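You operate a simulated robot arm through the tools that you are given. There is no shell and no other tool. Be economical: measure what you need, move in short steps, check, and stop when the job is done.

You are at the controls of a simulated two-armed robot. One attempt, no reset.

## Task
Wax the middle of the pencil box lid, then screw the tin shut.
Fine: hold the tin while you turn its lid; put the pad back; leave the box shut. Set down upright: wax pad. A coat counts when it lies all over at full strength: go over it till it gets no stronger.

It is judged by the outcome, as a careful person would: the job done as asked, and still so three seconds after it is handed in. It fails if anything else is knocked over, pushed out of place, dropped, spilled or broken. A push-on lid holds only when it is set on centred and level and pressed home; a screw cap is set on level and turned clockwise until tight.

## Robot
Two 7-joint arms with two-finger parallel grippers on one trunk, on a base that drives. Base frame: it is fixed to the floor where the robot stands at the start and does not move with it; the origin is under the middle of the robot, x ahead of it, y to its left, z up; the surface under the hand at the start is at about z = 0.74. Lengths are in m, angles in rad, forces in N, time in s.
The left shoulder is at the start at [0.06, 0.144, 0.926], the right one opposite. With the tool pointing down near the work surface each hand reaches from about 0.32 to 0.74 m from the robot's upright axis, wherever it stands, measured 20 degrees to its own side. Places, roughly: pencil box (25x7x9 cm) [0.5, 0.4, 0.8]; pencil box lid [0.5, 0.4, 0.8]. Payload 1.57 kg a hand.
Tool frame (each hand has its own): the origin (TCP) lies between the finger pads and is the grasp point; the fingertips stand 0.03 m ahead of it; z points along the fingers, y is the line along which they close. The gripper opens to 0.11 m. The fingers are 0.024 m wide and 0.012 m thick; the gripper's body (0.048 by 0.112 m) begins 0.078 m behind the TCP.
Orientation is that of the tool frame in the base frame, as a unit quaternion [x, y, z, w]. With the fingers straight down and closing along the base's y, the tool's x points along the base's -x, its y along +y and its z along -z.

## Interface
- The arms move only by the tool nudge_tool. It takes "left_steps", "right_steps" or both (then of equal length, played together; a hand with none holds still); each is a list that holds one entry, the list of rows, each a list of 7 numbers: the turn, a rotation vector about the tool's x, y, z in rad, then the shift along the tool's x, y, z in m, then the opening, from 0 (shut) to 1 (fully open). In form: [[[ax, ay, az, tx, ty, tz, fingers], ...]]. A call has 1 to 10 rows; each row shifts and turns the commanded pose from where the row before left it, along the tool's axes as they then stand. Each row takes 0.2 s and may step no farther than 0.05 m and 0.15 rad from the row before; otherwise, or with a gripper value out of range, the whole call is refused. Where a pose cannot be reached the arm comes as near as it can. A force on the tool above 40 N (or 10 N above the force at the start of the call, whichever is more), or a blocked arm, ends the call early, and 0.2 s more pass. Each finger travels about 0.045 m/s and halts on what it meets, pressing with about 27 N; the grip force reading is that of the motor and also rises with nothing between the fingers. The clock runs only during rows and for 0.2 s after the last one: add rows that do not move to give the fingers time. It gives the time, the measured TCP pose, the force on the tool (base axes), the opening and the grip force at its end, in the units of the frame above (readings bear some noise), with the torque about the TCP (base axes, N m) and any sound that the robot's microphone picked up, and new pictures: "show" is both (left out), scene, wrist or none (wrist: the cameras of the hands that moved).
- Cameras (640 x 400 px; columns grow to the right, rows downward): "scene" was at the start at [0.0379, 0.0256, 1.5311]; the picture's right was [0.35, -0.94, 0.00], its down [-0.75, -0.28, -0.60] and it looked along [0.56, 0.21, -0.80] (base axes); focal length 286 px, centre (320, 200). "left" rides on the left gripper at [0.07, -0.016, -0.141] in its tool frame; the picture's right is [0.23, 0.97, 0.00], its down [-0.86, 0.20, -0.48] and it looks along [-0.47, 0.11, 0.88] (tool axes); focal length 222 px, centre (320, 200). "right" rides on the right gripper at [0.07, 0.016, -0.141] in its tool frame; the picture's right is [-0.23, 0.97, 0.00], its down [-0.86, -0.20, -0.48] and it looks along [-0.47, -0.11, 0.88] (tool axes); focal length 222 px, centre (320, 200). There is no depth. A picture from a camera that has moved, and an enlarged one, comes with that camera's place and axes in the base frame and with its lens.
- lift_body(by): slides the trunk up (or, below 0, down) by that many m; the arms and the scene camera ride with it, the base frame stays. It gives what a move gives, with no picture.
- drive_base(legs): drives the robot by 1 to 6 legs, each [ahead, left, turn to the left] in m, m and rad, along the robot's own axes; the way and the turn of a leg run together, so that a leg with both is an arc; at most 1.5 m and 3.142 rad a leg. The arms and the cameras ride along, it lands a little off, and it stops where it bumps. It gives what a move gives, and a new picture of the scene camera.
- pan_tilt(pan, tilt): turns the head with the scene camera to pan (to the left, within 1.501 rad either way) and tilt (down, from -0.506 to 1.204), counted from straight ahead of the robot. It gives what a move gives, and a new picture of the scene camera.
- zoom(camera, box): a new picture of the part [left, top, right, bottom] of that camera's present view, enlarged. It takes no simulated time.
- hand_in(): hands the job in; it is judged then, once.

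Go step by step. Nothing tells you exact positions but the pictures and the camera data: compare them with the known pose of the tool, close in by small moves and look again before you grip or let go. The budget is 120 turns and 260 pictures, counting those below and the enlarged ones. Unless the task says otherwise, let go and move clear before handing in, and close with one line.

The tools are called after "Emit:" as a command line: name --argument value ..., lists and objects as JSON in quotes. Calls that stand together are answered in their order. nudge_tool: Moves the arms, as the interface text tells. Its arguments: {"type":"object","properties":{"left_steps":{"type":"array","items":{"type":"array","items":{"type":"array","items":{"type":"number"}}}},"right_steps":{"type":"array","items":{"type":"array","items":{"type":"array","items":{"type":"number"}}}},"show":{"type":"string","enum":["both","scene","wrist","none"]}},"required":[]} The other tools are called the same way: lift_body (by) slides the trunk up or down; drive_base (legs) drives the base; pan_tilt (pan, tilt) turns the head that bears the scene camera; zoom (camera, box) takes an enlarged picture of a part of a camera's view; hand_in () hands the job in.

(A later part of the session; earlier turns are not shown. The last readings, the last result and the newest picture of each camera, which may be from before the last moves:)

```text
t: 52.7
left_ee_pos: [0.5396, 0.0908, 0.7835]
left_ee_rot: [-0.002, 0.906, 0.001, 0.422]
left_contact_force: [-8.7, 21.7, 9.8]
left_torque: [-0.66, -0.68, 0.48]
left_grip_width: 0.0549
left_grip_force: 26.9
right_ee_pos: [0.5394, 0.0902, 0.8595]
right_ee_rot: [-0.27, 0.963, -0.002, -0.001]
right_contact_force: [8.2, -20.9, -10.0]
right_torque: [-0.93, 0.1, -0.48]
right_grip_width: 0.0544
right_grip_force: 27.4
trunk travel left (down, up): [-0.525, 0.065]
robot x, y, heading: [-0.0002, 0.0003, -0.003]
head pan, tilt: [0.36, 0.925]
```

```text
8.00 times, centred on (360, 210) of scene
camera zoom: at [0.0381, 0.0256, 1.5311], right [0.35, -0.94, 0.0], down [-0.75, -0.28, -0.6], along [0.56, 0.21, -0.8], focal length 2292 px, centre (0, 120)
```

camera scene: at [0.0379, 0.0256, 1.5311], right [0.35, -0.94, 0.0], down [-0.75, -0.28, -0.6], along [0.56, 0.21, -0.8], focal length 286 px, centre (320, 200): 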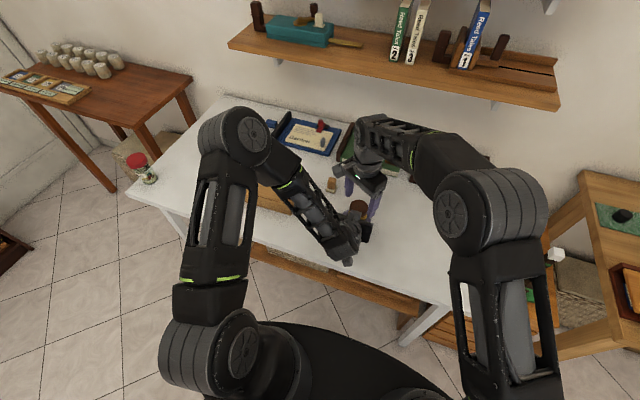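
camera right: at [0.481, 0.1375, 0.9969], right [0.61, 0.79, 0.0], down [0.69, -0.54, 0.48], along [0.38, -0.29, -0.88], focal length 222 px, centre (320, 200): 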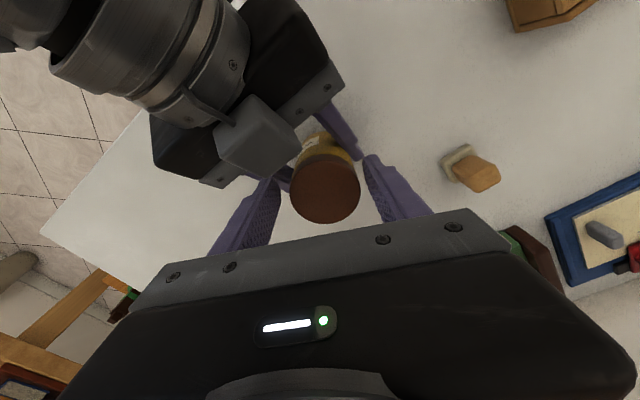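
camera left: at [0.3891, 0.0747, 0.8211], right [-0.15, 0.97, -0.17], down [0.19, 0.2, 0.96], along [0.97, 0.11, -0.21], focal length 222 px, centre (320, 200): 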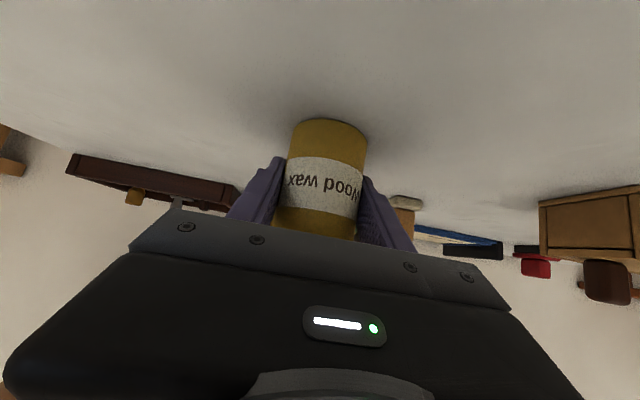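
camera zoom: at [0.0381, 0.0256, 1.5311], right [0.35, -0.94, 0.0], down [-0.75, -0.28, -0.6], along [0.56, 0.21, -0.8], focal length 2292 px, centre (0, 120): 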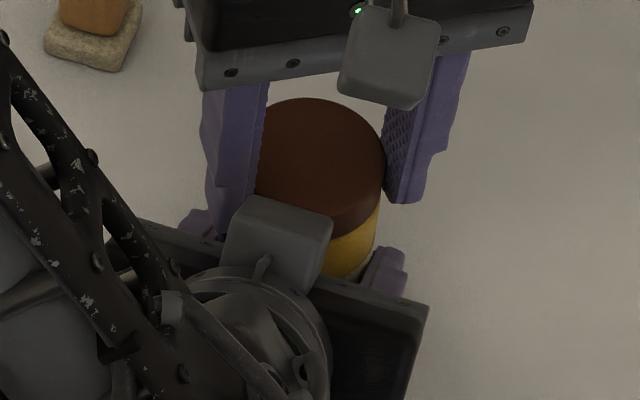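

Still threaded. The side force shows my turning axis is ~2 mm off; I'll regrip recentred and track torque and label in smaller steps.

Emit:
nudge_tool --right_steps '[[[0, 0, 0, 0, 0, 0.0015, 0.5], [0, 0, 0, 0, 0, 0.0015, 0.64], [0, 0, 0.14, 0, 0, 0, 0.64], [0, 0, 0.14, 0, 0, 0, 0.64], [0, 0, 0.14, 0, 0, 0, 0.64], [0, 0, 0.14, 0, 0, 0, 0.64], [0, 0, 0.14, 0, 0, 0, 0.64], [0, 0, 0.14, 0, 0, 0, 0.64], [0, 0, 0.14, -0.0024, 0, 0, 0.64], [0, 0, 0, 0, 0, 0, 0.4]]]' --show "none"

Emit:
nudge_tool --right_steps '[[[0, 0, 0, 0, 0, 0, 0.3], [0, 0, 0, 0, 0, 0, 0.3]]]' --show "none"

Emit:
zoom --camera "left" --box '[240, 100, 420, 250]'

Emit:
nudge_tool --right_steps '[[[0, 0, -0.12, 0, 0, 0, 0.3], [0, 0, -0.12, 0, 0, 0, 0.3]]]' --show "none"

Emit:
zoom --camera "left" --box '[240, 100, 420, 250]'

Emit:
nudge_tool --right_steps '[[[0, 0, -0.12, 0, 0, 0, 0.3], [0, 0, -0.12, 0, 0, 0, 0.3]]]' --show "none"

Emit:
zoom --camera "left" --box '[240, 100, 420, 250]'

Emit:
nudge_tool --right_steps '[[[0, 0, -0.12, 0, 0, 0, 0.3], [0, 0, -0.12, 0, 0, 0, 0.3], [0, 0, -0.12, 0, 0, 0, 0.3], [0, 0, -0.12, 0, 0, 0, 0.3]]]' --show "none"

Emit:
zoom --camera "left" --box '[240, 100, 420, 250]'

```text
t: 54.9
left_ee_pos: [0.541, 0.0908, 0.7823]
left_ee_rot: [0.0, 0.907, 0.0, 0.421]
left_contact_force: [-1.9, -1.7, -0.2]
left_torque: [0.14, -0.05, 0.18]
left_grip_width: 0.0542
left_grip_force: 26.7
right_ee_pos: [0.5415, 0.0913, 0.8571]
right_ee_rot: [0.215, 0.977, 0.001, 0.0]
right_contact_force: [2.3, 1.2, -1.4]
right_torque: [0.02, -0.01, -0.19]
right_grip_width: 0.0546
right_grip_force: 11.1
trunk travel left (down, up): [-0.525, 0.065]
robot x, y, heading: [-0.0031, -0.0009, -0.005]
head pan, tilt: [0.36, 0.925]
```

```text
t: 55.5
left_ee_pos: [0.5395, 0.0902, 0.7839]
left_ee_rot: [0.0, 0.907, -0.001, 0.421]
left_contact_force: [-3.8, -2.7, 1.5]
left_torque: [0.17, -0.13, 0.32]
left_grip_width: 0.0541
left_grip_force: 26.9
right_ee_pos: [0.541, 0.0914, 0.8565]
right_ee_rot: [0.214, 0.977, 0.001, 0.0]
right_contact_force: [3.9, 3.9, -2.7]
right_torque: [0.12, -0.19, -0.35]
right_grip_width: 0.054
right_grip_force: 26.7
trunk travel left (down, up): [-0.525, 0.065]
robot x, y, heading: [0.0012, -0.003, -0.007]
head pan, tilt: [0.36, 0.925]
```

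```text
2.67 times, centred on (330, 175) of left
camera zoom: at [0.389, 0.0744, 0.8212], right [-0.15, 0.97, -0.17], down [0.19, 0.2, 0.96], along [0.97, 0.11, -0.21], focal length 592 px, centre (293, 267)
```

zoom: 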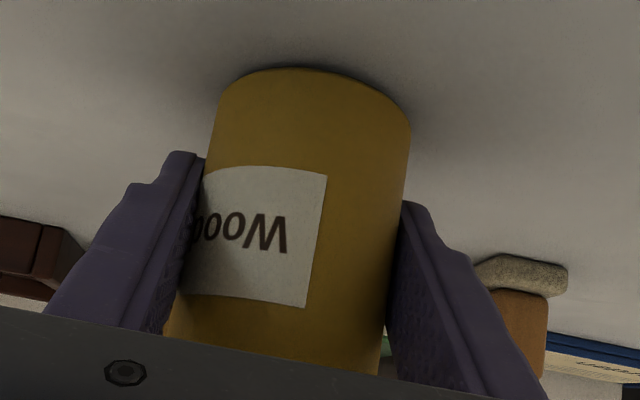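

```text
t: 56.1
left_ee_pos: [0.5407, 0.0914, 0.7828]
left_ee_rot: [0.0, 0.907, 0.001, 0.421]
left_contact_force: [-1.8, -2.8, 1.3]
left_torque: [-0.09, -0.19, 0.61]
left_grip_width: 0.0551
left_grip_force: 26.9
right_ee_pos: [0.5408, 0.0911, 0.8573]
right_ee_rot: [0.094, 0.996, 0.0, 0.0]
right_contact_force: [1.9, 2.7, -0.2]
right_torque: [0.24, 0.08, -0.64]
right_grip_width: 0.0547
right_grip_force: 27.2
trunk travel left (down, up): [-0.525, 0.065]
robot x, y, heading: [0.0021, 0.0002, -0.001]
head pan, tilt: [0.36, 0.925]
```

```text
2.67 times, centred on (330, 175) of left
camera zoom: at [0.3892, 0.0747, 0.8211], right [-0.15, 0.97, -0.17], down [0.19, 0.2, 0.96], along [0.97, 0.11, -0.21], focal length 592 px, centre (293, 267)
```

zoom: 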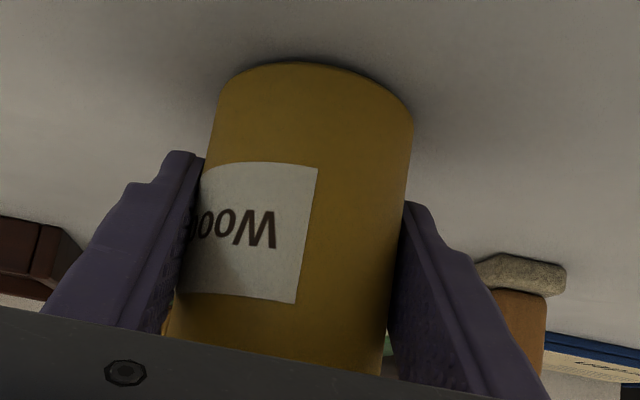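

```text
t: 56.7
left_ee_pos: [0.5403, 0.0906, 0.7826]
left_ee_rot: [0.0, 0.907, 0.0, 0.422]
left_contact_force: [0.0, -1.2, -0.6]
left_torque: [0.1, 0.07, 0.21]
left_grip_width: 0.055
left_grip_force: 26.9
right_ee_pos: [0.5408, 0.0922, 0.8565]
right_ee_rot: [-0.027, 1.0, 0.0, 0.0]
right_contact_force: [0.1, 0.3, 0.7]
right_torque: [-0.11, -0.02, -0.21]
right_grip_width: 0.0542
right_grip_force: 27.5
trunk travel left (down, up): [-0.525, 0.065]
robot x, y, heading: [-0.0033, 0.0012, -0.002]
head pan, tilt: [0.36, 0.925]
```

```text
2.67 times, centred on (330, 175) of left
camera zoom: at [0.3892, 0.0749, 0.821], right [-0.15, 0.97, -0.17], down [0.19, 0.2, 0.96], along [0.97, 0.11, -0.21], focal length 592 px, centre (293, 267)
```

zoom: 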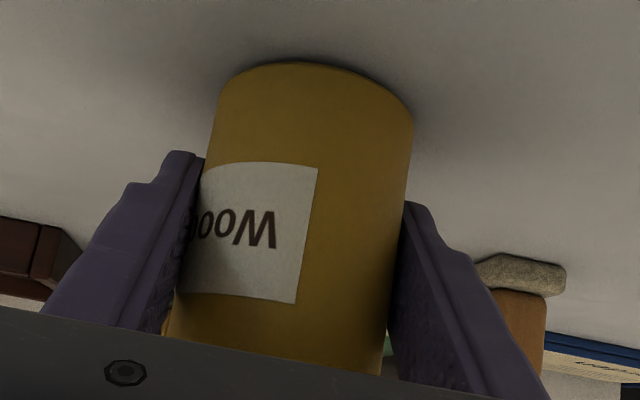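

```text
t: 57.7
left_ee_pos: [0.5403, 0.0913, 0.7835]
left_ee_rot: [0.0, 0.907, 0.0, 0.42]
left_contact_force: [-1.1, 4.5, -0.2]
left_torque: [-0.15, -0.02, 0.67]
left_grip_width: 0.0545
left_grip_force: 27.2
right_ee_pos: [0.5412, 0.0913, 0.8567]
right_ee_rot: [-0.262, 0.965, 0.0, 0.0]
right_contact_force: [2.1, -4.7, 0.6]
right_torque: [-0.19, -0.06, -0.72]
right_grip_width: 0.0543
right_grip_force: 26.9
trunk travel left (down, up): [-0.525, 0.065]
robot x, y, heading: [0.0013, -0.0007, 0.0]
head pan, tilt: [0.36, 0.925]
```

```text
2.67 times, centred on (330, 175) of left
camera zoom: at [0.3892, 0.0751, 0.8209], right [-0.15, 0.97, -0.17], down [0.19, 0.2, 0.96], along [0.97, 0.11, -0.21], focal length 592 px, centre (293, 267)
```

zoom: 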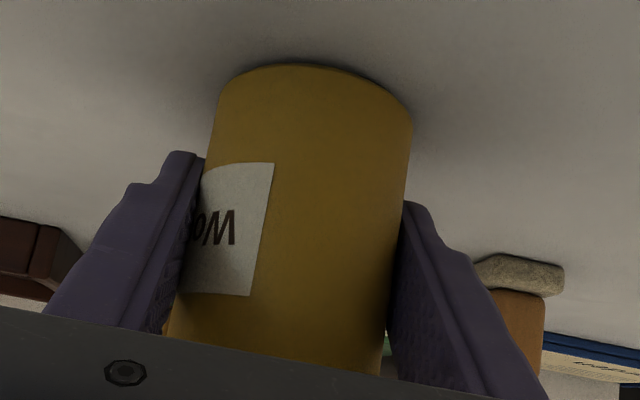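

Turning is now well centred. I'll reopen, turn back and measure the cap's apparent size to see whether it is rising.

Emit:
nudge_tool --right_steps '[[[0, 0, 0, 0, 0, 0, 0.5], [0, 0, 0, 0, 0, 0, 0.64], [0, 0, 0.14, 0, 0, 0, 0.64], [0, 0, 0.14, 0, 0, 0, 0.64], [0, 0, 0.14, 0, 0, 0, 0.64], [0, 0, 0.14, 0, 0, 0, 0.64], [0, 0, 0.14, 0, 0, 0, 0.64], [0, 0, 0.14, 0, 0, 0, 0.64], [0, 0, 0.12, 0, 0, 0, 0.64]]]' --show "none"

Emit:
zoom --camera "right" --box '[250, 110, 390, 230]'

Emit:
zoom --camera "scene" --box '[330, 185, 390, 235]'

```text
t: 59.7
left_ee_pos: [0.5395, 0.0899, 0.7826]
left_ee_rot: [0.0, 0.907, 0.0, 0.421]
left_contact_force: [-0.1, 0.7, -0.5]
left_torque: [0.04, 0.0, 0.02]
left_grip_width: 0.0541
left_grip_force: 26.8
right_ee_pos: [0.541, 0.0919, 0.8573]
right_ee_rot: [0.214, 0.977, 0.0, 0.0]
right_contact_force: [-0.4, -0.2, 0.3]
right_torque: [-0.02, -0.01, 0.01]
right_grip_width: 0.0705
right_grip_force: 0.1
trunk travel left (down, up): [-0.525, 0.065]
robot x, y, heading: [-0.0005, 0.0017, 0.001]
head pan, tilt: [0.36, 0.925]
```

```text
3.33 times, centred on (320, 170) of right
camera zoom: at [0.4835, 0.1367, 0.9971], right [0.61, 0.79, 0.0], down [0.69, -0.54, 0.48], along [0.38, -0.29, -0.88], focal length 740 px, centre (320, 300)
```

zoom: 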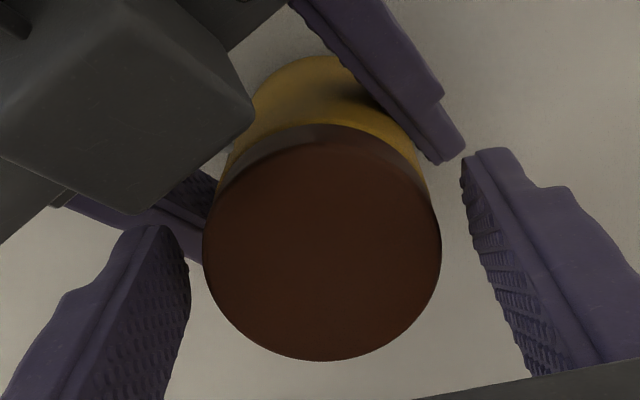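

```text
8.00 times, centred on (360, 210) of scene
camera zoom: at [0.0381, 0.0256, 1.5311], right [0.35, -0.94, 0.0], down [-0.75, -0.28, -0.6], along [0.56, 0.21, -0.8], focal length 2292 px, centre (0, 120)
```

zoom: 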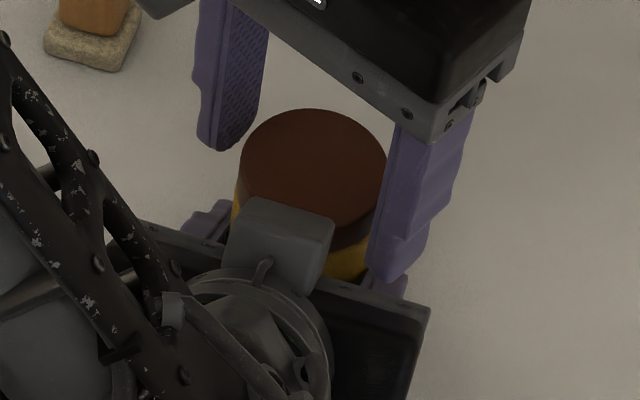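

Inconclusive; now that the hand is centred, I'll grip and repeat a small pull test.

Emit:
nudge_tool --right_steps '[[[0, 0, 0, 0, 0, 0, 0.4], [0, 0, 0, 0, 0, 0, 0.3], [0, 0, 0, 0, 0, 0, 0.3], [0, 0, 0, 0, 0, -0.0015, 0.3], [0, 0, 0, 0, 0, -0.0015, 0.3], [0, 0, 0, 0, 0, 0, 0.3]]]' --show "none"

Emit:
zoom --camera "left" --box '[240, 100, 420, 250]'

```text
t: 61.1
left_ee_pos: [0.5409, 0.091, 0.7835]
left_ee_rot: [0.0, 0.906, 0.0, 0.423]
left_contact_force: [-7.3, -2.4, 17.3]
left_torque: [0.17, -0.27, 0.08]
left_grip_width: 0.0541
left_grip_force: 27.4
right_ee_pos: [0.5409, 0.0913, 0.8602]
right_ee_rot: [0.213, 0.977, -0.001, 0.0]
right_contact_force: [7.1, 2.5, -18.2]
right_torque: [-0.04, -0.29, -0.06]
right_grip_width: 0.0541
right_grip_force: 26.4
trunk travel left (down, up): [-0.525, 0.065]
robot x, y, heading: [0.0005, 0.0013, -0.001]
head pan, tilt: [0.36, 0.925]
```

```text
2.67 times, centred on (330, 175) of left
camera zoom: at [0.3895, 0.0744, 0.8215], right [-0.15, 0.97, -0.17], down [0.18, 0.2, 0.96], along [0.97, 0.11, -0.21], focal length 592 px, centre (293, 267)
```

zoom: 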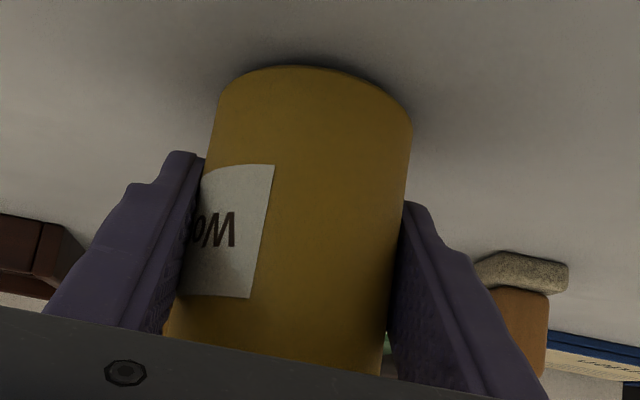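

Firmly threaded. I'll relax the pull and turn in finer steps to watch the torque build.

Emit:
nudge_tool --right_steps '[[[0, 0, 0, 0, 0, 0.003, 0.3], [0, 0, -0.06, 0, 0, 0, 0.3]]]' --show "none"

Emit:
nudge_tool --right_steps '[[[0, 0, -0.06, 0, 0, 0, 0.3]]]' --show "none"

Emit:
nudge_tool --right_steps '[[[0, 0, -0.06, 0, 0, 0, 0.3]]]' --show "none"

Emit:
nudge_tool --right_steps '[[[0, 0, -0.06, 0, 0, 0, 0.3]]]' --show "none"

Emit:
nudge_tool --right_steps '[[[0, 0, -0.06, 0, 0, 0, 0.3]]]' --show "none"

Emit:
nudge_tool --right_steps '[[[0, 0, -0.06, 0, 0, 0, 0.3]]]' --show "none"

Emit:
nudge_tool --right_steps '[[[0, 0, -0.06, 0, 0, 0, 0.3]]]' --show "none"

Emit:
nudge_tool --right_steps '[[[0, 0, -0.06, 0, 0, 0, 0.3]]]' --show "none"

Emit:
zoom --camera "left" --box '[240, 100, 420, 250]'

```text
t: 61.7
left_ee_pos: [0.5401, 0.0914, 0.7813]
left_ee_rot: [-0.001, 0.907, 0.001, 0.421]
left_contact_force: [4.6, 0.1, -4.7]
left_torque: [-0.18, 0.32, 0.0]
left_grip_width: 0.0543
left_grip_force: 27.0
right_ee_pos: [0.54, 0.0924, 0.8575]
right_ee_rot: [0.183, 0.983, 0.0, 0.0]
right_contact_force: [-3.8, 0.4, 2.8]
right_torque: [0.18, 0.02, 0.01]
right_grip_width: 0.0515
right_grip_force: 27.6
trunk travel left (down, up): [-0.525, 0.065]
robot x, y, heading: [0.0012, -0.0014, 0.002]
head pan, tilt: [0.36, 0.925]
```

```text
t: 62.1
left_ee_pos: [0.5392, 0.0928, 0.7817]
left_ee_rot: [-0.001, 0.908, 0.0, 0.419]
left_contact_force: [7.0, 1.4, -12.0]
left_torque: [-0.15, 0.54, 0.21]
left_grip_width: 0.054
left_grip_force: 27.2
right_ee_pos: [0.5399, 0.0924, 0.8584]
right_ee_rot: [0.154, 0.988, 0.0, 0.0]
right_contact_force: [-6.8, -1.7, 10.9]
right_torque: [0.06, 0.03, -0.16]
right_grip_width: 0.0514
right_grip_force: 26.5
trunk travel left (down, up): [-0.525, 0.065]
robot x, y, heading: [0.0022, 0.0042, -0.002]
head pan, tilt: [0.36, 0.925]
```

```text
t: 62.5
left_ee_pos: [0.5401, 0.0929, 0.7822]
left_ee_rot: [0.0, 0.907, 0.0, 0.421]
left_contact_force: [7.1, 1.3, -17.9]
left_torque: [-0.14, 0.26, 0.26]
left_grip_width: 0.0543
left_grip_force: 26.1
right_ee_pos: [0.5423, 0.0921, 0.8576]
right_ee_rot: [0.123, 0.992, 0.0, 0.0]
right_contact_force: [-6.3, -1.0, 16.5]
right_torque: [0.01, 0.34, -0.29]
right_grip_width: 0.0512
right_grip_force: 27.1
trunk travel left (down, up): [-0.525, 0.065]
robot x, y, heading: [-0.0015, -0.0016, 0.0]
head pan, tilt: [0.36, 0.925]
```

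```text
t: 62.9
left_ee_pos: [0.5396, 0.0914, 0.7816]
left_ee_rot: [0.0, 0.907, 0.001, 0.421]
left_contact_force: [3.7, 2.7, -17.7]
left_torque: [-0.09, 0.09, 0.26]
left_grip_width: 0.0544
left_grip_force: 26.9
right_ee_pos: [0.542, 0.0917, 0.858]
right_ee_rot: [0.094, 0.996, 0.0, 0.001]
right_contact_force: [-4.7, -2.4, 16.3]
right_torque: [-0.07, 0.17, -0.3]
right_grip_width: 0.0512
right_grip_force: 27.2
trunk travel left (down, up): [-0.525, 0.065]
robot x, y, heading: [-0.0011, 0.0005, -0.003]
head pan, tilt: [0.36, 0.925]
```

```text
t: 63.3
left_ee_pos: [0.5405, 0.093, 0.782]
left_ee_rot: [0.0, 0.907, 0.0, 0.421]
left_contact_force: [0.5, 3.3, -16.6]
left_torque: [-0.09, 0.1, 0.24]
left_grip_width: 0.0541
left_grip_force: 27.2
right_ee_pos: [0.5432, 0.0909, 0.8581]
right_ee_rot: [0.065, 0.998, 0.0, 0.001]
right_contact_force: [-1.1, -2.9, 15.7]
right_torque: [-0.11, 0.0, -0.27]
right_grip_width: 0.0514
right_grip_force: 27.2
trunk travel left (down, up): [-0.525, 0.065]
robot x, y, heading: [-0.0009, -0.0001, 0.003]
head pan, tilt: [0.36, 0.925]
```

```text
t: 63.7
left_ee_pos: [0.5406, 0.092, 0.7823]
left_ee_rot: [0.001, 0.907, 0.0, 0.422]
left_contact_force: [-2.5, 4.4, -15.9]
left_torque: [-0.15, 0.01, 0.27]
left_grip_width: 0.0543
left_grip_force: 27.1
right_ee_pos: [0.5423, 0.0912, 0.8575]
right_ee_rot: [0.034, 0.999, 0.001, 0.001]
right_contact_force: [1.8, -3.6, 15.1]
right_torque: [-0.19, -0.12, -0.27]
right_grip_width: 0.0514
right_grip_force: 26.9
trunk travel left (down, up): [-0.525, 0.065]
robot x, y, heading: [-0.0028, 0.0005, 0.002]
head pan, tilt: [0.36, 0.925]
```

```text
t: 64.1
left_ee_pos: [0.5402, 0.0915, 0.7826]
left_ee_rot: [0.0, 0.907, 0.0, 0.421]
left_contact_force: [-3.3, 4.4, -17.6]
left_torque: [-0.08, 0.02, 0.3]
left_grip_width: 0.0542
left_grip_force: 27.3
right_ee_pos: [0.5423, 0.0918, 0.8577]
right_ee_rot: [0.004, 1.0, 0.0, 0.0]
right_contact_force: [3.5, -4.2, 16.1]
right_torque: [-0.22, -0.15, -0.3]
right_grip_width: 0.0511
right_grip_force: 27.2
trunk travel left (down, up): [-0.525, 0.065]
robot x, y, heading: [0.0011, -0.0003, 0.001]
head pan, tilt: [0.36, 0.925]
```

```text
t: 64.5
left_ee_pos: [0.5399, 0.0909, 0.7829]
left_ee_rot: [0.0, 0.907, -0.001, 0.422]
left_contact_force: [-5.0, 4.4, -16.9]
left_torque: [-0.07, -0.06, 0.26]
left_grip_width: 0.0543
left_grip_force: 27.2
right_ee_pos: [0.5414, 0.0925, 0.8578]
right_ee_rot: [-0.025, 1.0, -0.001, 0.001]
right_contact_force: [5.9, -4.4, 15.6]
right_torque: [-0.22, -0.26, -0.29]
right_grip_width: 0.0514
right_grip_force: 26.6
trunk travel left (down, up): [-0.525, 0.065]
robot x, y, heading: [-0.0014, -0.0009, -0.001]
head pan, tilt: [0.36, 0.925]
```

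```text
2.67 times, centred on (330, 175) of left
camera zoom: at [0.3888, 0.0748, 0.8209], right [-0.15, 0.97, -0.17], down [0.19, 0.2, 0.96], along [0.97, 0.11, -0.21], focal length 592 px, centre (293, 267)
```

zoom: 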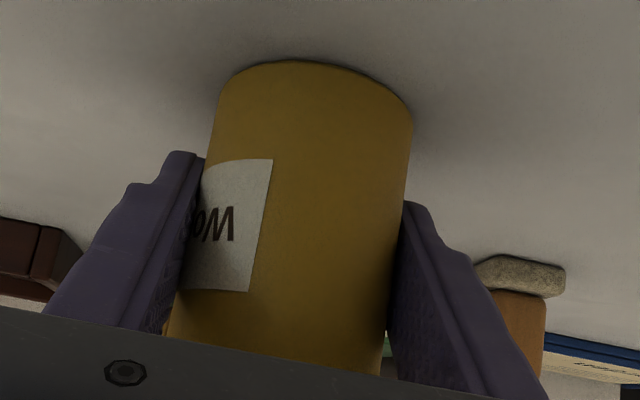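

The right grip width dropped to 51 mm — something changed. Looking.

Emit:
zoom --camera "right" --box '[250, 110, 390, 230]'

Emit:
zoom --camera "scene" --box '[330, 185, 390, 235]'

```text
3.33 times, centred on (320, 170) of right
camera zoom: at [0.47, 0.105, 0.9973], right [0.18, 0.98, 0.0], down [0.86, -0.16, 0.48], along [0.47, -0.09, -0.88], focal length 740 px, centre (320, 300)
```

zoom: 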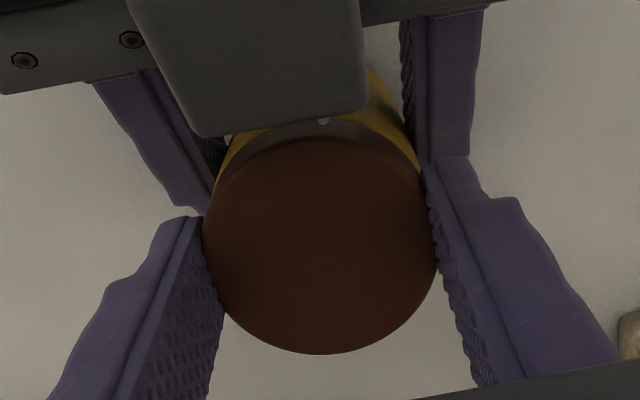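

```text
8.00 times, centred on (360, 210) of scene
camera zoom: at [0.0381, 0.0256, 1.5311], right [0.35, -0.94, 0.0], down [-0.75, -0.28, -0.6], along [0.56, 0.21, -0.8], focal length 2292 px, centre (0, 120)
```

zoom: 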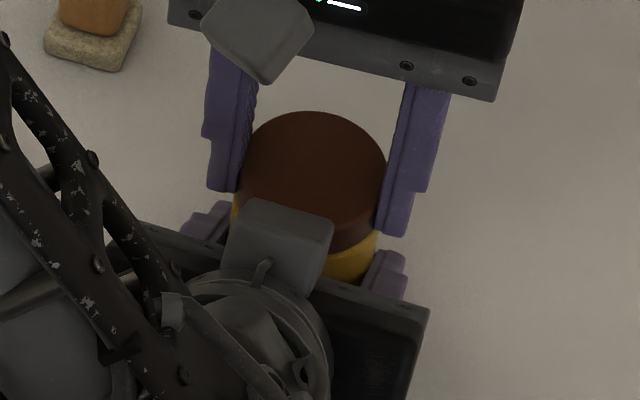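

Emit:
nudge_tool --right_steps '[[[0, 0, 0, 0, 0, 0, 0.5], [0, 0, 0, 0, 0, 0, 0.64], [0, 0, 0, 0, 0, -0.02, 0.64], [0, 0, 0, 0, 0, -0.03, 0.64], [0, 0, 0, 0, 0, -0.03, 0.64], [0, 0, 0, 0, 0, 0, 0.64]]]' --show "wrist"

Emit:
zoom --camera "right" --box '[240, 80, 400, 200]'

Emit:
zoom --camera "scene" --box '[330, 185, 390, 235]'

Emit:
zoom --camera "left" --box '[240, 80, 420, 250]'

```text
t: 65.9
left_ee_pos: [0.5403, 0.0913, 0.7822]
left_ee_rot: [0.0, 0.907, 0.0, 0.422]
left_contact_force: [0.4, 0.5, -0.6]
left_torque: [-0.05, -0.01, -0.01]
left_grip_width: 0.0545
left_grip_force: 27.2
right_ee_pos: [0.5416, 0.0918, 0.9372]
right_ee_rot: [-0.025, 1.0, 0.0, 0.0]
right_contact_force: [0.0, 0.1, 0.4]
right_torque: [0.0, 0.01, 0.0]
right_grip_width: 0.0704
right_grip_force: 0.0
trunk travel left (down, up): [-0.525, 0.065]
robot x, y, heading: [0.0019, 0.0022, -0.003]
head pan, tilt: [0.36, 0.925]
camera right: at [0.4692, 0.1053, 1.0773], right [0.18, 0.98, 0.0], down [0.86, -0.16, 0.48], along [0.47, -0.08, -0.88], focal length 222 px, centre (320, 200)
```

right: 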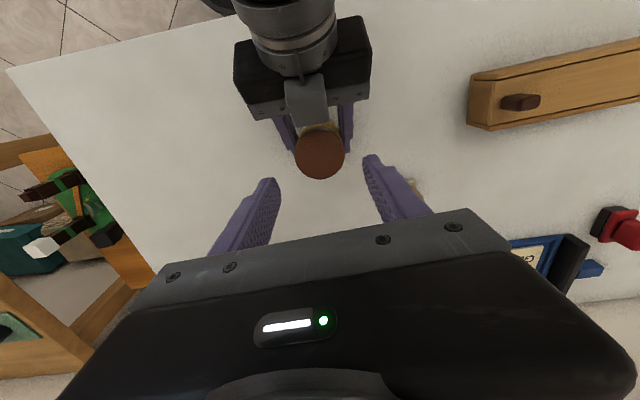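

```text
3.33 times, centred on (320, 140) of right
camera zoom: at [0.4692, 0.1053, 1.0773], right [0.18, 0.98, 0.0], down [0.86, -0.16, 0.48], along [0.47, -0.08, -0.88], focal length 740 px, centre (320, 400)
```

zoom: 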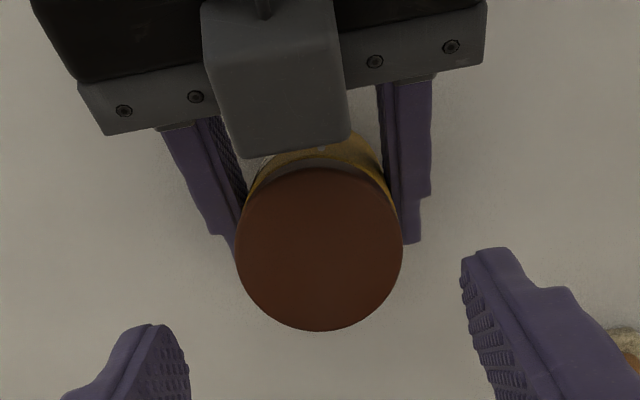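

```text
8.00 times, centred on (360, 210) of scene
camera zoom: at [0.038, 0.0256, 1.5311], right [0.35, -0.94, 0.0], down [-0.75, -0.28, -0.6], along [0.56, 0.21, -0.8], focal length 2292 px, centre (0, 120)
```

zoom: 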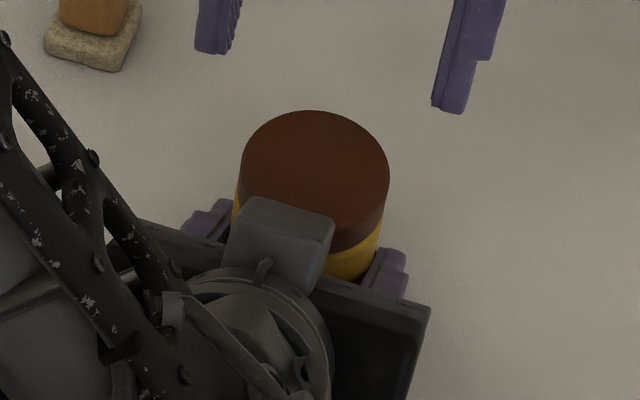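

```text
2.35 times, centred on (330, 165) of left
camera zoom: at [0.3893, 0.0747, 0.8212], right [-0.15, 0.97, -0.17], down [0.18, 0.2, 0.96], along [0.97, 0.11, -0.21], focal length 523 px, centre (296, 282)
```

zoom: 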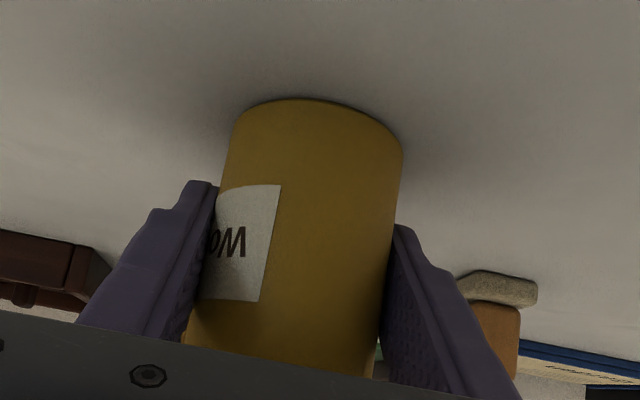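

Emit:
zoom --camera "scene" --box '[362, 198, 384, 222]'

Emit:
zoom --camera "right" --box '[290, 110, 350, 150]'

```text
16.00 times, centred on (373, 210) of scene
camera zoom: at [0.038, 0.0256, 1.5311], right [0.35, -0.94, 0.0], down [-0.75, -0.28, -0.6], along [0.56, 0.21, -0.8], focal length 4583 px, centre (-528, 40)
```

zoom: 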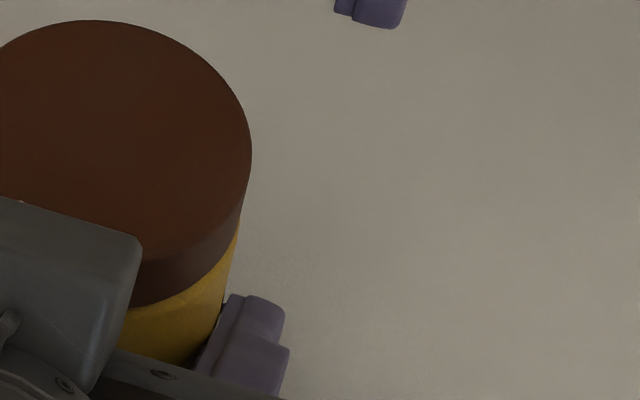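

```text
10.00 times, centred on (320, 130) of right
camera zoom: at [0.4692, 0.1053, 1.0773], right [0.18, 0.98, 0.0], down [0.86, -0.16, 0.48], along [0.47, -0.08, -0.88], focal length 2221 px, centre (320, 900)
```

zoom: 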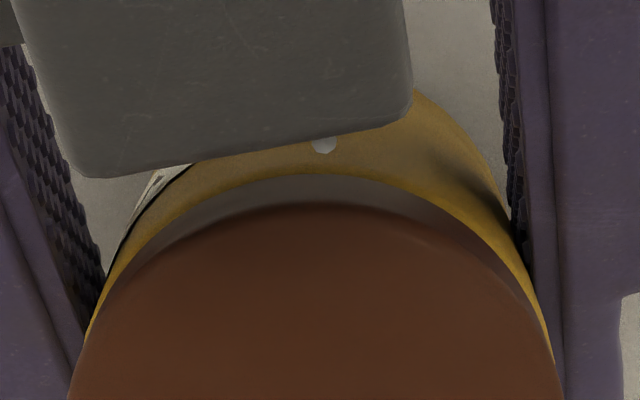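

No visible gap. As a diagnostic I'll grip and turn clockwise, checking whether that moves freely (cap loose) or is stiff (already tight).

Emit:
nudge_tool --right_steps '[[[0, 0, -0.13, 0, 0, 0.03, 0.64], [0, 0, -0.13, 0, 0, 0.03, 0.64], [0, 0, -0.13, 0, 0, 0.019, 0.64], [0, 0, 0, 0, 0, 0, 0.5], [0, 0, 0, 0, 0, 0, 0.3], [0, 0, 0, 0, 0, 0, 0.3]]]' --show "none"

Emit:
zoom --camera "left" --box '[240, 100, 420, 250]'

Emit:
nudge_tool --right_steps '[[[0, 0, 0.1, 0, 0, 0, 0.3]]]' --show "none"

Emit:
nudge_tool --right_steps '[[[0, 0, 0.1, 0, 0, 0, 0.3]]]' --show "none"

Emit:
nudge_tool --right_steps '[[[0, 0, 0.1, 0, 0, 0, 0.3]]]' --show "none"

Emit:
nudge_tool --right_steps '[[[0, 0, 0.1, 0, 0, 0, 0.3], [0, 0, 0.1, 0, 0, 0, 0.3]]]' --show "none"

Emit:
zoom --camera "left" --box '[240, 100, 420, 250]'

```text
t: 67.3
left_ee_pos: [0.5397, 0.091, 0.7841]
left_ee_rot: [0.0, 0.907, 0.0, 0.422]
left_contact_force: [-3.2, 2.6, 3.6]
left_torque: [-0.14, -0.13, 0.01]
left_grip_width: 0.0545
left_grip_force: 27.1
right_ee_pos: [0.5417, 0.0906, 0.859]
right_ee_rot: [-0.219, 0.976, -0.001, 0.0]
right_contact_force: [3.7, -3.0, 0.7]
right_torque: [-0.16, -0.12, -0.04]
right_grip_width: 0.0534
right_grip_force: 27.0
trunk travel left (down, up): [-0.525, 0.065]
robot x, y, heading: [-0.003, 0.0013, 0.004]
head pan, tilt: [0.36, 0.925]
```

```text
2.67 times, centred on (330, 175) of left
camera zoom: at [0.3891, 0.0748, 0.8212], right [-0.15, 0.97, -0.17], down [0.19, 0.2, 0.96], along [0.97, 0.11, -0.21], focal length 592 px, centre (293, 267)
```

zoom: 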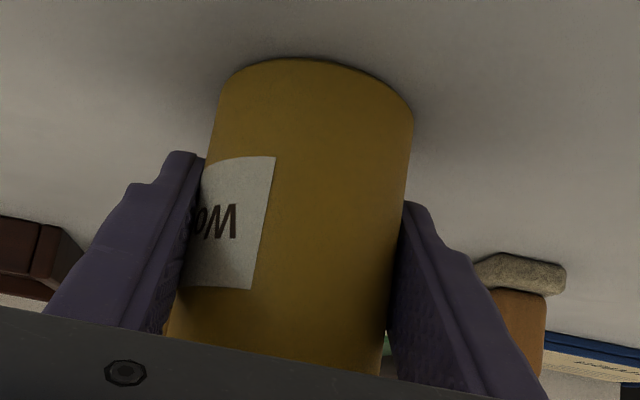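

```text
t: 67.7
left_ee_pos: [0.54, 0.0916, 0.7833]
left_ee_rot: [0.001, 0.907, -0.001, 0.421]
left_contact_force: [-2.8, 3.2, 3.7]
left_torque: [-0.13, -0.13, 0.01]
left_grip_width: 0.0542
left_grip_force: 26.5
right_ee_pos: [0.5427, 0.0923, 0.8573]
right_ee_rot: [-0.169, 0.986, 0.0, 0.0]
right_contact_force: [3.5, -3.6, -1.2]
right_torque: [-0.13, -0.15, 0.02]
right_grip_width: 0.0531
right_grip_force: 27.2
trunk travel left (down, up): [-0.525, 0.065]
robot x, y, heading: [-0.0008, -0.0023, -0.001]
head pan, tilt: [0.36, 0.925]
```

```text
t: 68.1
left_ee_pos: [0.5409, 0.0914, 0.7822]
left_ee_rot: [0.0, 0.906, 0.0, 0.423]
left_contact_force: [-3.6, 4.7, 3.9]
left_torque: [-0.19, -0.11, -0.06]
left_grip_width: 0.0543
left_grip_force: 26.4
right_ee_pos: [0.5414, 0.091, 0.8592]
right_ee_rot: [-0.119, 0.993, 0.0, 0.0]
right_contact_force: [3.4, -3.2, -1.0]
right_torque: [-0.13, -0.13, 0.0]
right_grip_width: 0.0534
right_grip_force: 26.9
trunk travel left (down, up): [-0.525, 0.065]
robot x, y, heading: [-0.0009, 0.0003, -0.004]
head pan, tilt: [0.36, 0.925]
```

```text
t: 68.5
left_ee_pos: [0.5406, 0.0915, 0.783]
left_ee_rot: [0.0, 0.907, 0.0, 0.422]
left_contact_force: [-4.0, 4.4, 4.7]
left_torque: [-0.2, -0.15, 0.01]
left_grip_width: 0.0544
left_grip_force: 26.8
right_ee_pos: [0.5406, 0.0919, 0.8569]
right_ee_rot: [-0.069, 0.998, 0.0, 0.0]
right_contact_force: [3.9, -3.8, -1.7]
right_torque: [-0.11, -0.16, -0.02]
right_grip_width: 0.0534
right_grip_force: 27.3
trunk travel left (down, up): [-0.525, 0.065]
robot x, y, heading: [-0.0005, 0.0021, 0.007]
head pan, tilt: [0.36, 0.925]
```

```text
t: 69.1
left_ee_pos: [0.5405, 0.0906, 0.7826]
left_ee_rot: [0.0, 0.907, 0.0, 0.421]
left_contact_force: [-3.9, 6.0, 4.1]
left_torque: [-0.15, -0.14, 0.03]
left_grip_width: 0.0542
left_grip_force: 26.7
right_ee_pos: [0.5396, 0.0916, 0.8587]
right_ee_rot: [0.03, 1.0, 0.0, 0.0]
right_contact_force: [4.5, -4.2, -0.9]
right_torque: [-0.05, -0.18, 0.0]
right_grip_width: 0.0532
right_grip_force: 27.2
trunk travel left (down, up): [-0.525, 0.065]
robot x, y, heading: [-0.0014, -0.0018, 0.003]
head pan, tilt: [0.36, 0.925]
```

```text
2.67 times, centred on (330, 175) of left
camera zoom: at [0.389, 0.0749, 0.8211], right [-0.15, 0.97, -0.17], down [0.19, 0.2, 0.96], along [0.97, 0.11, -0.21], focal length 592 px, centre (293, 267)
```

zoom: 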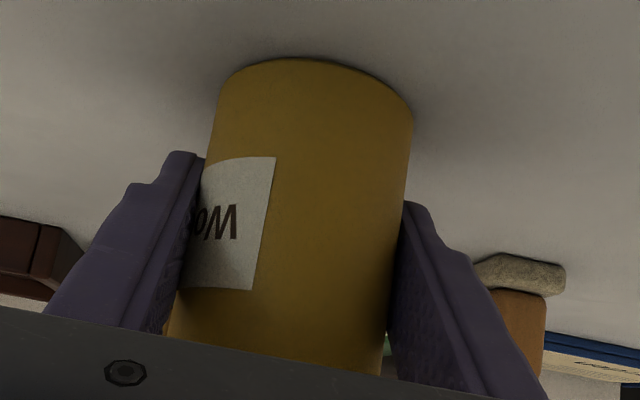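

Clockwise now is entirely free with no torque: the cap is loose. Pull test again.

Emit:
nudge_tool --right_steps '[[[0, 0, 0, 0, 0, -0.002, 0.3], [0, 0, 0, 0, 0, -0.002, 0.3], [0, 0, 0, 0, 0, 0, 0.3]]]' --show "none"

Emit:
zoom --camera "left" --box '[240, 100, 420, 250]'

Emit:
zoom --camera "scene" --box '[330, 185, 390, 235]'

```text
t: 69.9
left_ee_pos: [0.5408, 0.0903, 0.7844]
left_ee_rot: [0.0, 0.907, 0.0, 0.421]
left_contact_force: [-7.1, 4.7, 17.3]
left_torque: [-0.25, -0.04, 0.01]
left_grip_width: 0.0545
left_grip_force: 26.8
right_ee_pos: [0.5416, 0.0918, 0.8616]
right_ee_rot: [0.03, 1.0, -0.001, -0.001]
right_contact_force: [6.2, -4.2, -19.2]
right_torque: [-0.07, -0.49, -0.01]
right_grip_width: 0.0532
right_grip_force: 27.5
trunk travel left (down, up): [-0.525, 0.065]
robot x, y, heading: [-0.0011, 0.0016, -0.003]
head pan, tilt: [0.36, 0.925]
```

```text
2.67 times, centred on (330, 175) of left
camera zoom: at [0.3898, 0.0746, 0.8215], right [-0.15, 0.97, -0.17], down [0.18, 0.2, 0.96], along [0.97, 0.11, -0.21], focal length 592 px, centre (293, 267)
```

zoom: 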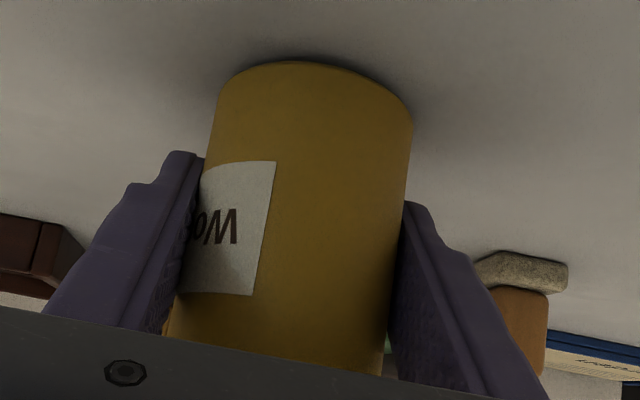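

```text
8.00 times, centred on (360, 210) of scene
camera zoom: at [0.0381, 0.0256, 1.5311], right [0.35, -0.94, 0.0], down [-0.75, -0.28, -0.6], along [0.56, 0.21, -0.8], focal length 2292 px, centre (0, 120)
```

zoom: 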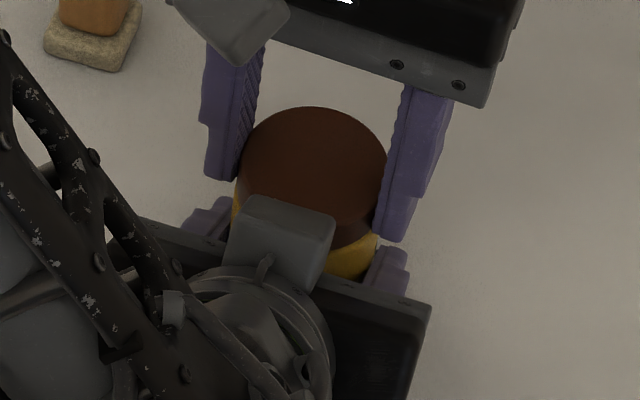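

Cap still held axially but turns freely clockwise. I'll turn counter-clockwise again in small steps to see whether there's a hard stop.

Emit:
nudge_tool --right_steps '[[[0, 0, 0, 0, 0, 0.003, 0.3], [0, 0, -0.1, 0, 0, 0, 0.3], [0, 0, -0.1, 0, 0, 0, 0.3]]]' --show "none"

Emit:
nudge_tool --right_steps '[[[0, 0, -0.1, 0, 0, 0, 0.3]]]' --show "none"

Emit:
nudge_tool --right_steps '[[[0, 0, -0.1, 0, 0, 0, 0.3]]]' --show "none"

Emit:
nudge_tool --right_steps '[[[0, 0, -0.1, 0, 0, 0, 0.3]]]' --show "none"

Emit:
nudge_tool --right_steps '[[[0, 0, -0.1, 0, 0, 0, 0.3]]]' --show "none"

Emit:
zoom --camera "left" --box '[240, 100, 420, 250]'

```text
t: 70.7
left_ee_pos: [0.5401, 0.0919, 0.7811]
left_ee_rot: [-0.002, 0.907, 0.002, 0.421]
left_contact_force: [6.7, 6.8, -0.1]
left_torque: [-0.09, 0.27, 0.03]
left_grip_width: 0.054
left_grip_force: 27.1
right_ee_pos: [0.5406, 0.0914, 0.8593]
right_ee_rot: [-0.071, 0.997, 0.0, -0.001]
right_contact_force: [-6.9, -5.6, -1.1]
right_torque: [-0.42, 0.29, -0.03]
right_grip_width: 0.0533
right_grip_force: 27.1
trunk travel left (down, up): [-0.525, 0.065]
robot x, y, heading: [0.0002, -0.0007, -0.001]
head pan, tilt: [0.36, 0.925]
```

```text
t: 71.1
left_ee_pos: [0.5407, 0.0919, 0.7829]
left_ee_rot: [-0.001, 0.907, 0.0, 0.421]
left_contact_force: [11.3, 7.2, -3.4]
left_torque: [-0.15, 0.5, -0.01]
left_grip_width: 0.0538
left_grip_force: 26.6
right_ee_pos: [0.5403, 0.0918, 0.8592]
right_ee_rot: [-0.121, 0.993, 0.0, -0.002]
right_contact_force: [-11.3, -7.4, 1.0]
right_torque: [-0.45, 0.31, -0.05]
right_grip_width: 0.0532
right_grip_force: 26.9
trunk travel left (down, up): [-0.525, 0.065]
robot x, y, heading: [-0.0023, -0.0026, 0.001]
head pan, tilt: [0.36, 0.925]
```

```text
t: 71.5
left_ee_pos: [0.5408, 0.092, 0.7826]
left_ee_rot: [0.0, 0.906, 0.0, 0.422]
left_contact_force: [13.0, 9.4, -5.3]
left_torque: [-0.24, 0.58, 0.01]
left_grip_width: 0.054
left_grip_force: 26.7
right_ee_pos: [0.5415, 0.0909, 0.8587]
right_ee_rot: [-0.171, 0.985, 0.0, -0.001]
right_contact_force: [-12.8, -9.3, 4.7]
right_torque: [-0.45, 0.43, -0.03]
right_grip_width: 0.0533
right_grip_force: 26.3
trunk travel left (down, up): [-0.525, 0.065]
robot x, y, heading: [0.0037, -0.0005, -0.002]
head pan, tilt: [0.36, 0.925]
```

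```text
t: 71.9
left_ee_pos: [0.5398, 0.0916, 0.7825]
left_ee_rot: [-0.001, 0.907, 0.0, 0.422]
left_contact_force: [13.0, 10.8, -5.1]
left_torque: [-0.35, 0.56, 0.03]
left_grip_width: 0.0545
left_grip_force: 27.1
right_ee_pos: [0.5416, 0.0912, 0.8592]
right_ee_rot: [-0.22, 0.975, 0.0, -0.001]
right_contact_force: [-13.5, -10.1, 4.2]
right_torque: [-0.49, 0.47, 0.02]
right_grip_width: 0.0532
right_grip_force: 26.8
trunk travel left (down, up): [-0.525, 0.065]
robot x, y, heading: [0.002, 0.0007, -0.006]
head pan, tilt: [0.36, 0.925]
```

```text
t: 72.3
left_ee_pos: [0.5407, 0.0919, 0.783]
left_ee_rot: [0.0, 0.907, 0.0, 0.421]
left_contact_force: [12.5, 10.7, -5.6]
left_torque: [-0.35, 0.55, 0.03]
left_grip_width: 0.0541
left_grip_force: 27.0
right_ee_pos: [0.5407, 0.092, 0.86]
right_ee_rot: [-0.267, 0.964, -0.001, 0.0]
right_contact_force: [-12.5, -10.5, 3.7]
right_torque: [-0.52, 0.41, -0.03]
right_grip_width: 0.0533
right_grip_force: 26.9
trunk travel left (down, up): [-0.525, 0.065]
robot x, y, heading: [-0.001, 0.0018, -0.001]
head pan, tilt: [0.36, 0.925]
```

```text
2.67 times, centred on (330, 175) of left
camera zoom: at [0.3892, 0.0749, 0.821], right [-0.15, 0.97, -0.17], down [0.19, 0.2, 0.96], along [0.97, 0.11, -0.21], focal length 592 px, centre (293, 267)
```

zoom: 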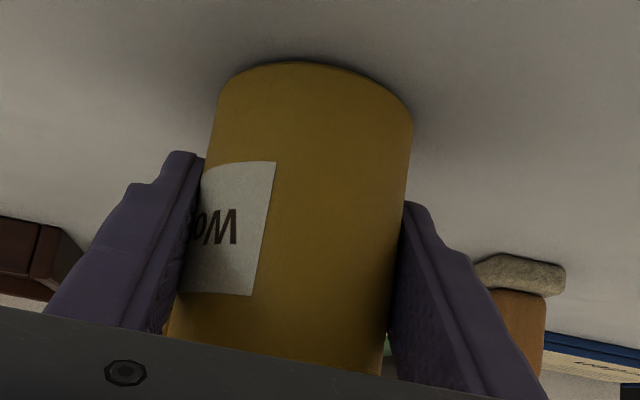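

Now counter-clockwise is free too, with the body still: the thread is broken loose. Continuing to unscrew by ratcheting.

Emit:
nudge_tool --right_steps '[[[0, 0, 0, 0, 0, 0, 0.5], [0, 0, 0, 0, 0, 0.001, 0.64], [0, 0, 0.14, 0, 0, 0, 0.64], [0, 0, 0.14, 0, 0, 0, 0.64], [0, 0, 0.14, 0, 0, 0, 0.64], [0, 0, 0.14, 0, 0, 0, 0.64], [0, 0, 0.14, 0, 0, 0, 0.64], [0, 0, 0.14, 0, 0, 0, 0.64], [0, 0, 0.14, 0.0007, -0.001, 0, 0.6], [0, 0, 0, 0, 0, 0, 0.4]]]' --show "none"

Emit:
nudge_tool --right_steps '[[[0, 0, 0, 0, 0, 0, 0.3], [0, 0, 0, 0, 0, 0, 0.3], [0, 0, -0.14, 0, 0, 0, 0.3], [0, 0, -0.14, 0, 0, 0, 0.3], [0, 0, -0.14, 0, 0, 0, 0.3], [0, 0, -0.14, 0, 0, 0, 0.3], [0, 0, -0.14, 0, 0, 0, 0.3], [0, 0, -0.14, 0, 0, 0, 0.3], [0, 0, -0.14, 0, 0, 0, 0.3]]]' --show "none"

Emit:
zoom --camera "left" --box '[240, 100, 420, 250]'

Emit:
zoom --camera "scene" --box '[330, 185, 390, 235]'

```text
t: 74.5
left_ee_pos: [0.5404, 0.0906, 0.783]
left_ee_rot: [0.0, 0.907, 0.0, 0.422]
left_contact_force: [-1.3, -2.4, 0.6]
left_torque: [0.1, 0.04, 0.2]
left_grip_width: 0.0541
left_grip_force: 26.9
right_ee_pos: [0.5401, 0.0925, 0.8579]
right_ee_rot: [0.219, 0.976, 0.001, -0.002]
right_contact_force: [2.4, 1.8, -0.6]
right_torque: [0.01, -0.21, -0.18]
right_grip_width: 0.0542
right_grip_force: 13.4
trunk travel left (down, up): [-0.525, 0.065]
robot x, y, heading: [0.0015, 0.0001, 0.003]
head pan, tilt: [0.36, 0.925]
```

```text
t: 76.5
left_ee_pos: [0.5392, 0.0908, 0.7823]
left_ee_rot: [0.001, 0.907, -0.001, 0.421]
left_contact_force: [3.2, -2.5, -7.5]
left_torque: [0.5, 0.31, 0.15]
left_grip_width: 0.055
left_grip_force: 27.2
right_ee_pos: [0.54, 0.0905, 0.8577]
right_ee_rot: [-0.268, 0.963, 0.0, 0.0]
right_contact_force: [-2.9, 1.9, 7.4]
right_torque: [-0.32, -0.05, -0.11]
right_grip_width: 0.0535
right_grip_force: 27.2
trunk travel left (down, up): [-0.525, 0.065]
robot x, y, heading: [0.0015, 0.0027, 0.003]
head pan, tilt: [0.36, 0.925]
```

```text
2.67 times, centred on (330, 175) of left
camera zoom: at [0.389, 0.0748, 0.8208], right [-0.15, 0.97, -0.17], down [0.19, 0.2, 0.96], along [0.97, 0.11, -0.21], focal length 592 px, centre (293, 267)
```

zoom: 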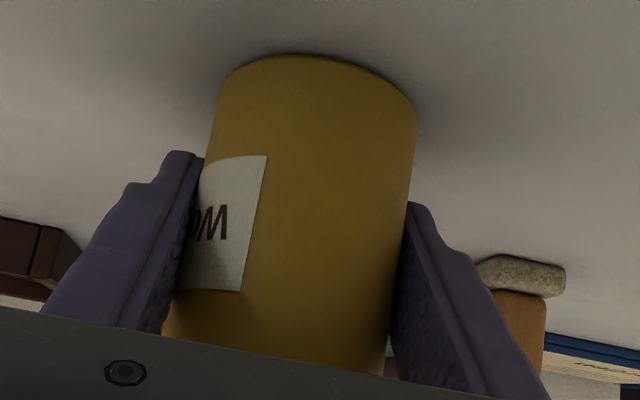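

```text
8.00 times, centred on (360, 210) of scene
camera zoom: at [0.0381, 0.0255, 1.5311], right [0.35, -0.94, 0.0], down [-0.75, -0.28, -0.6], along [0.56, 0.21, -0.8], focal length 2292 px, centre (0, 120)
```

zoom: 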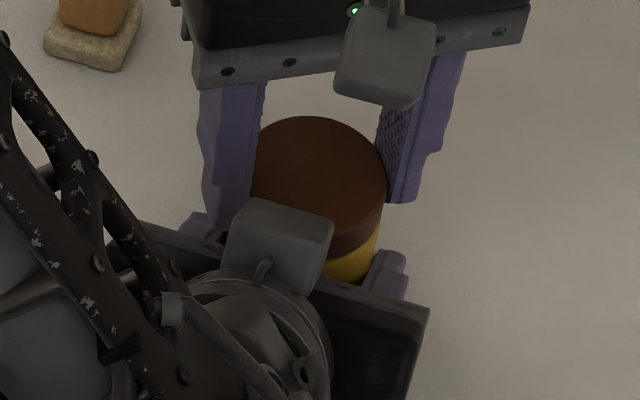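

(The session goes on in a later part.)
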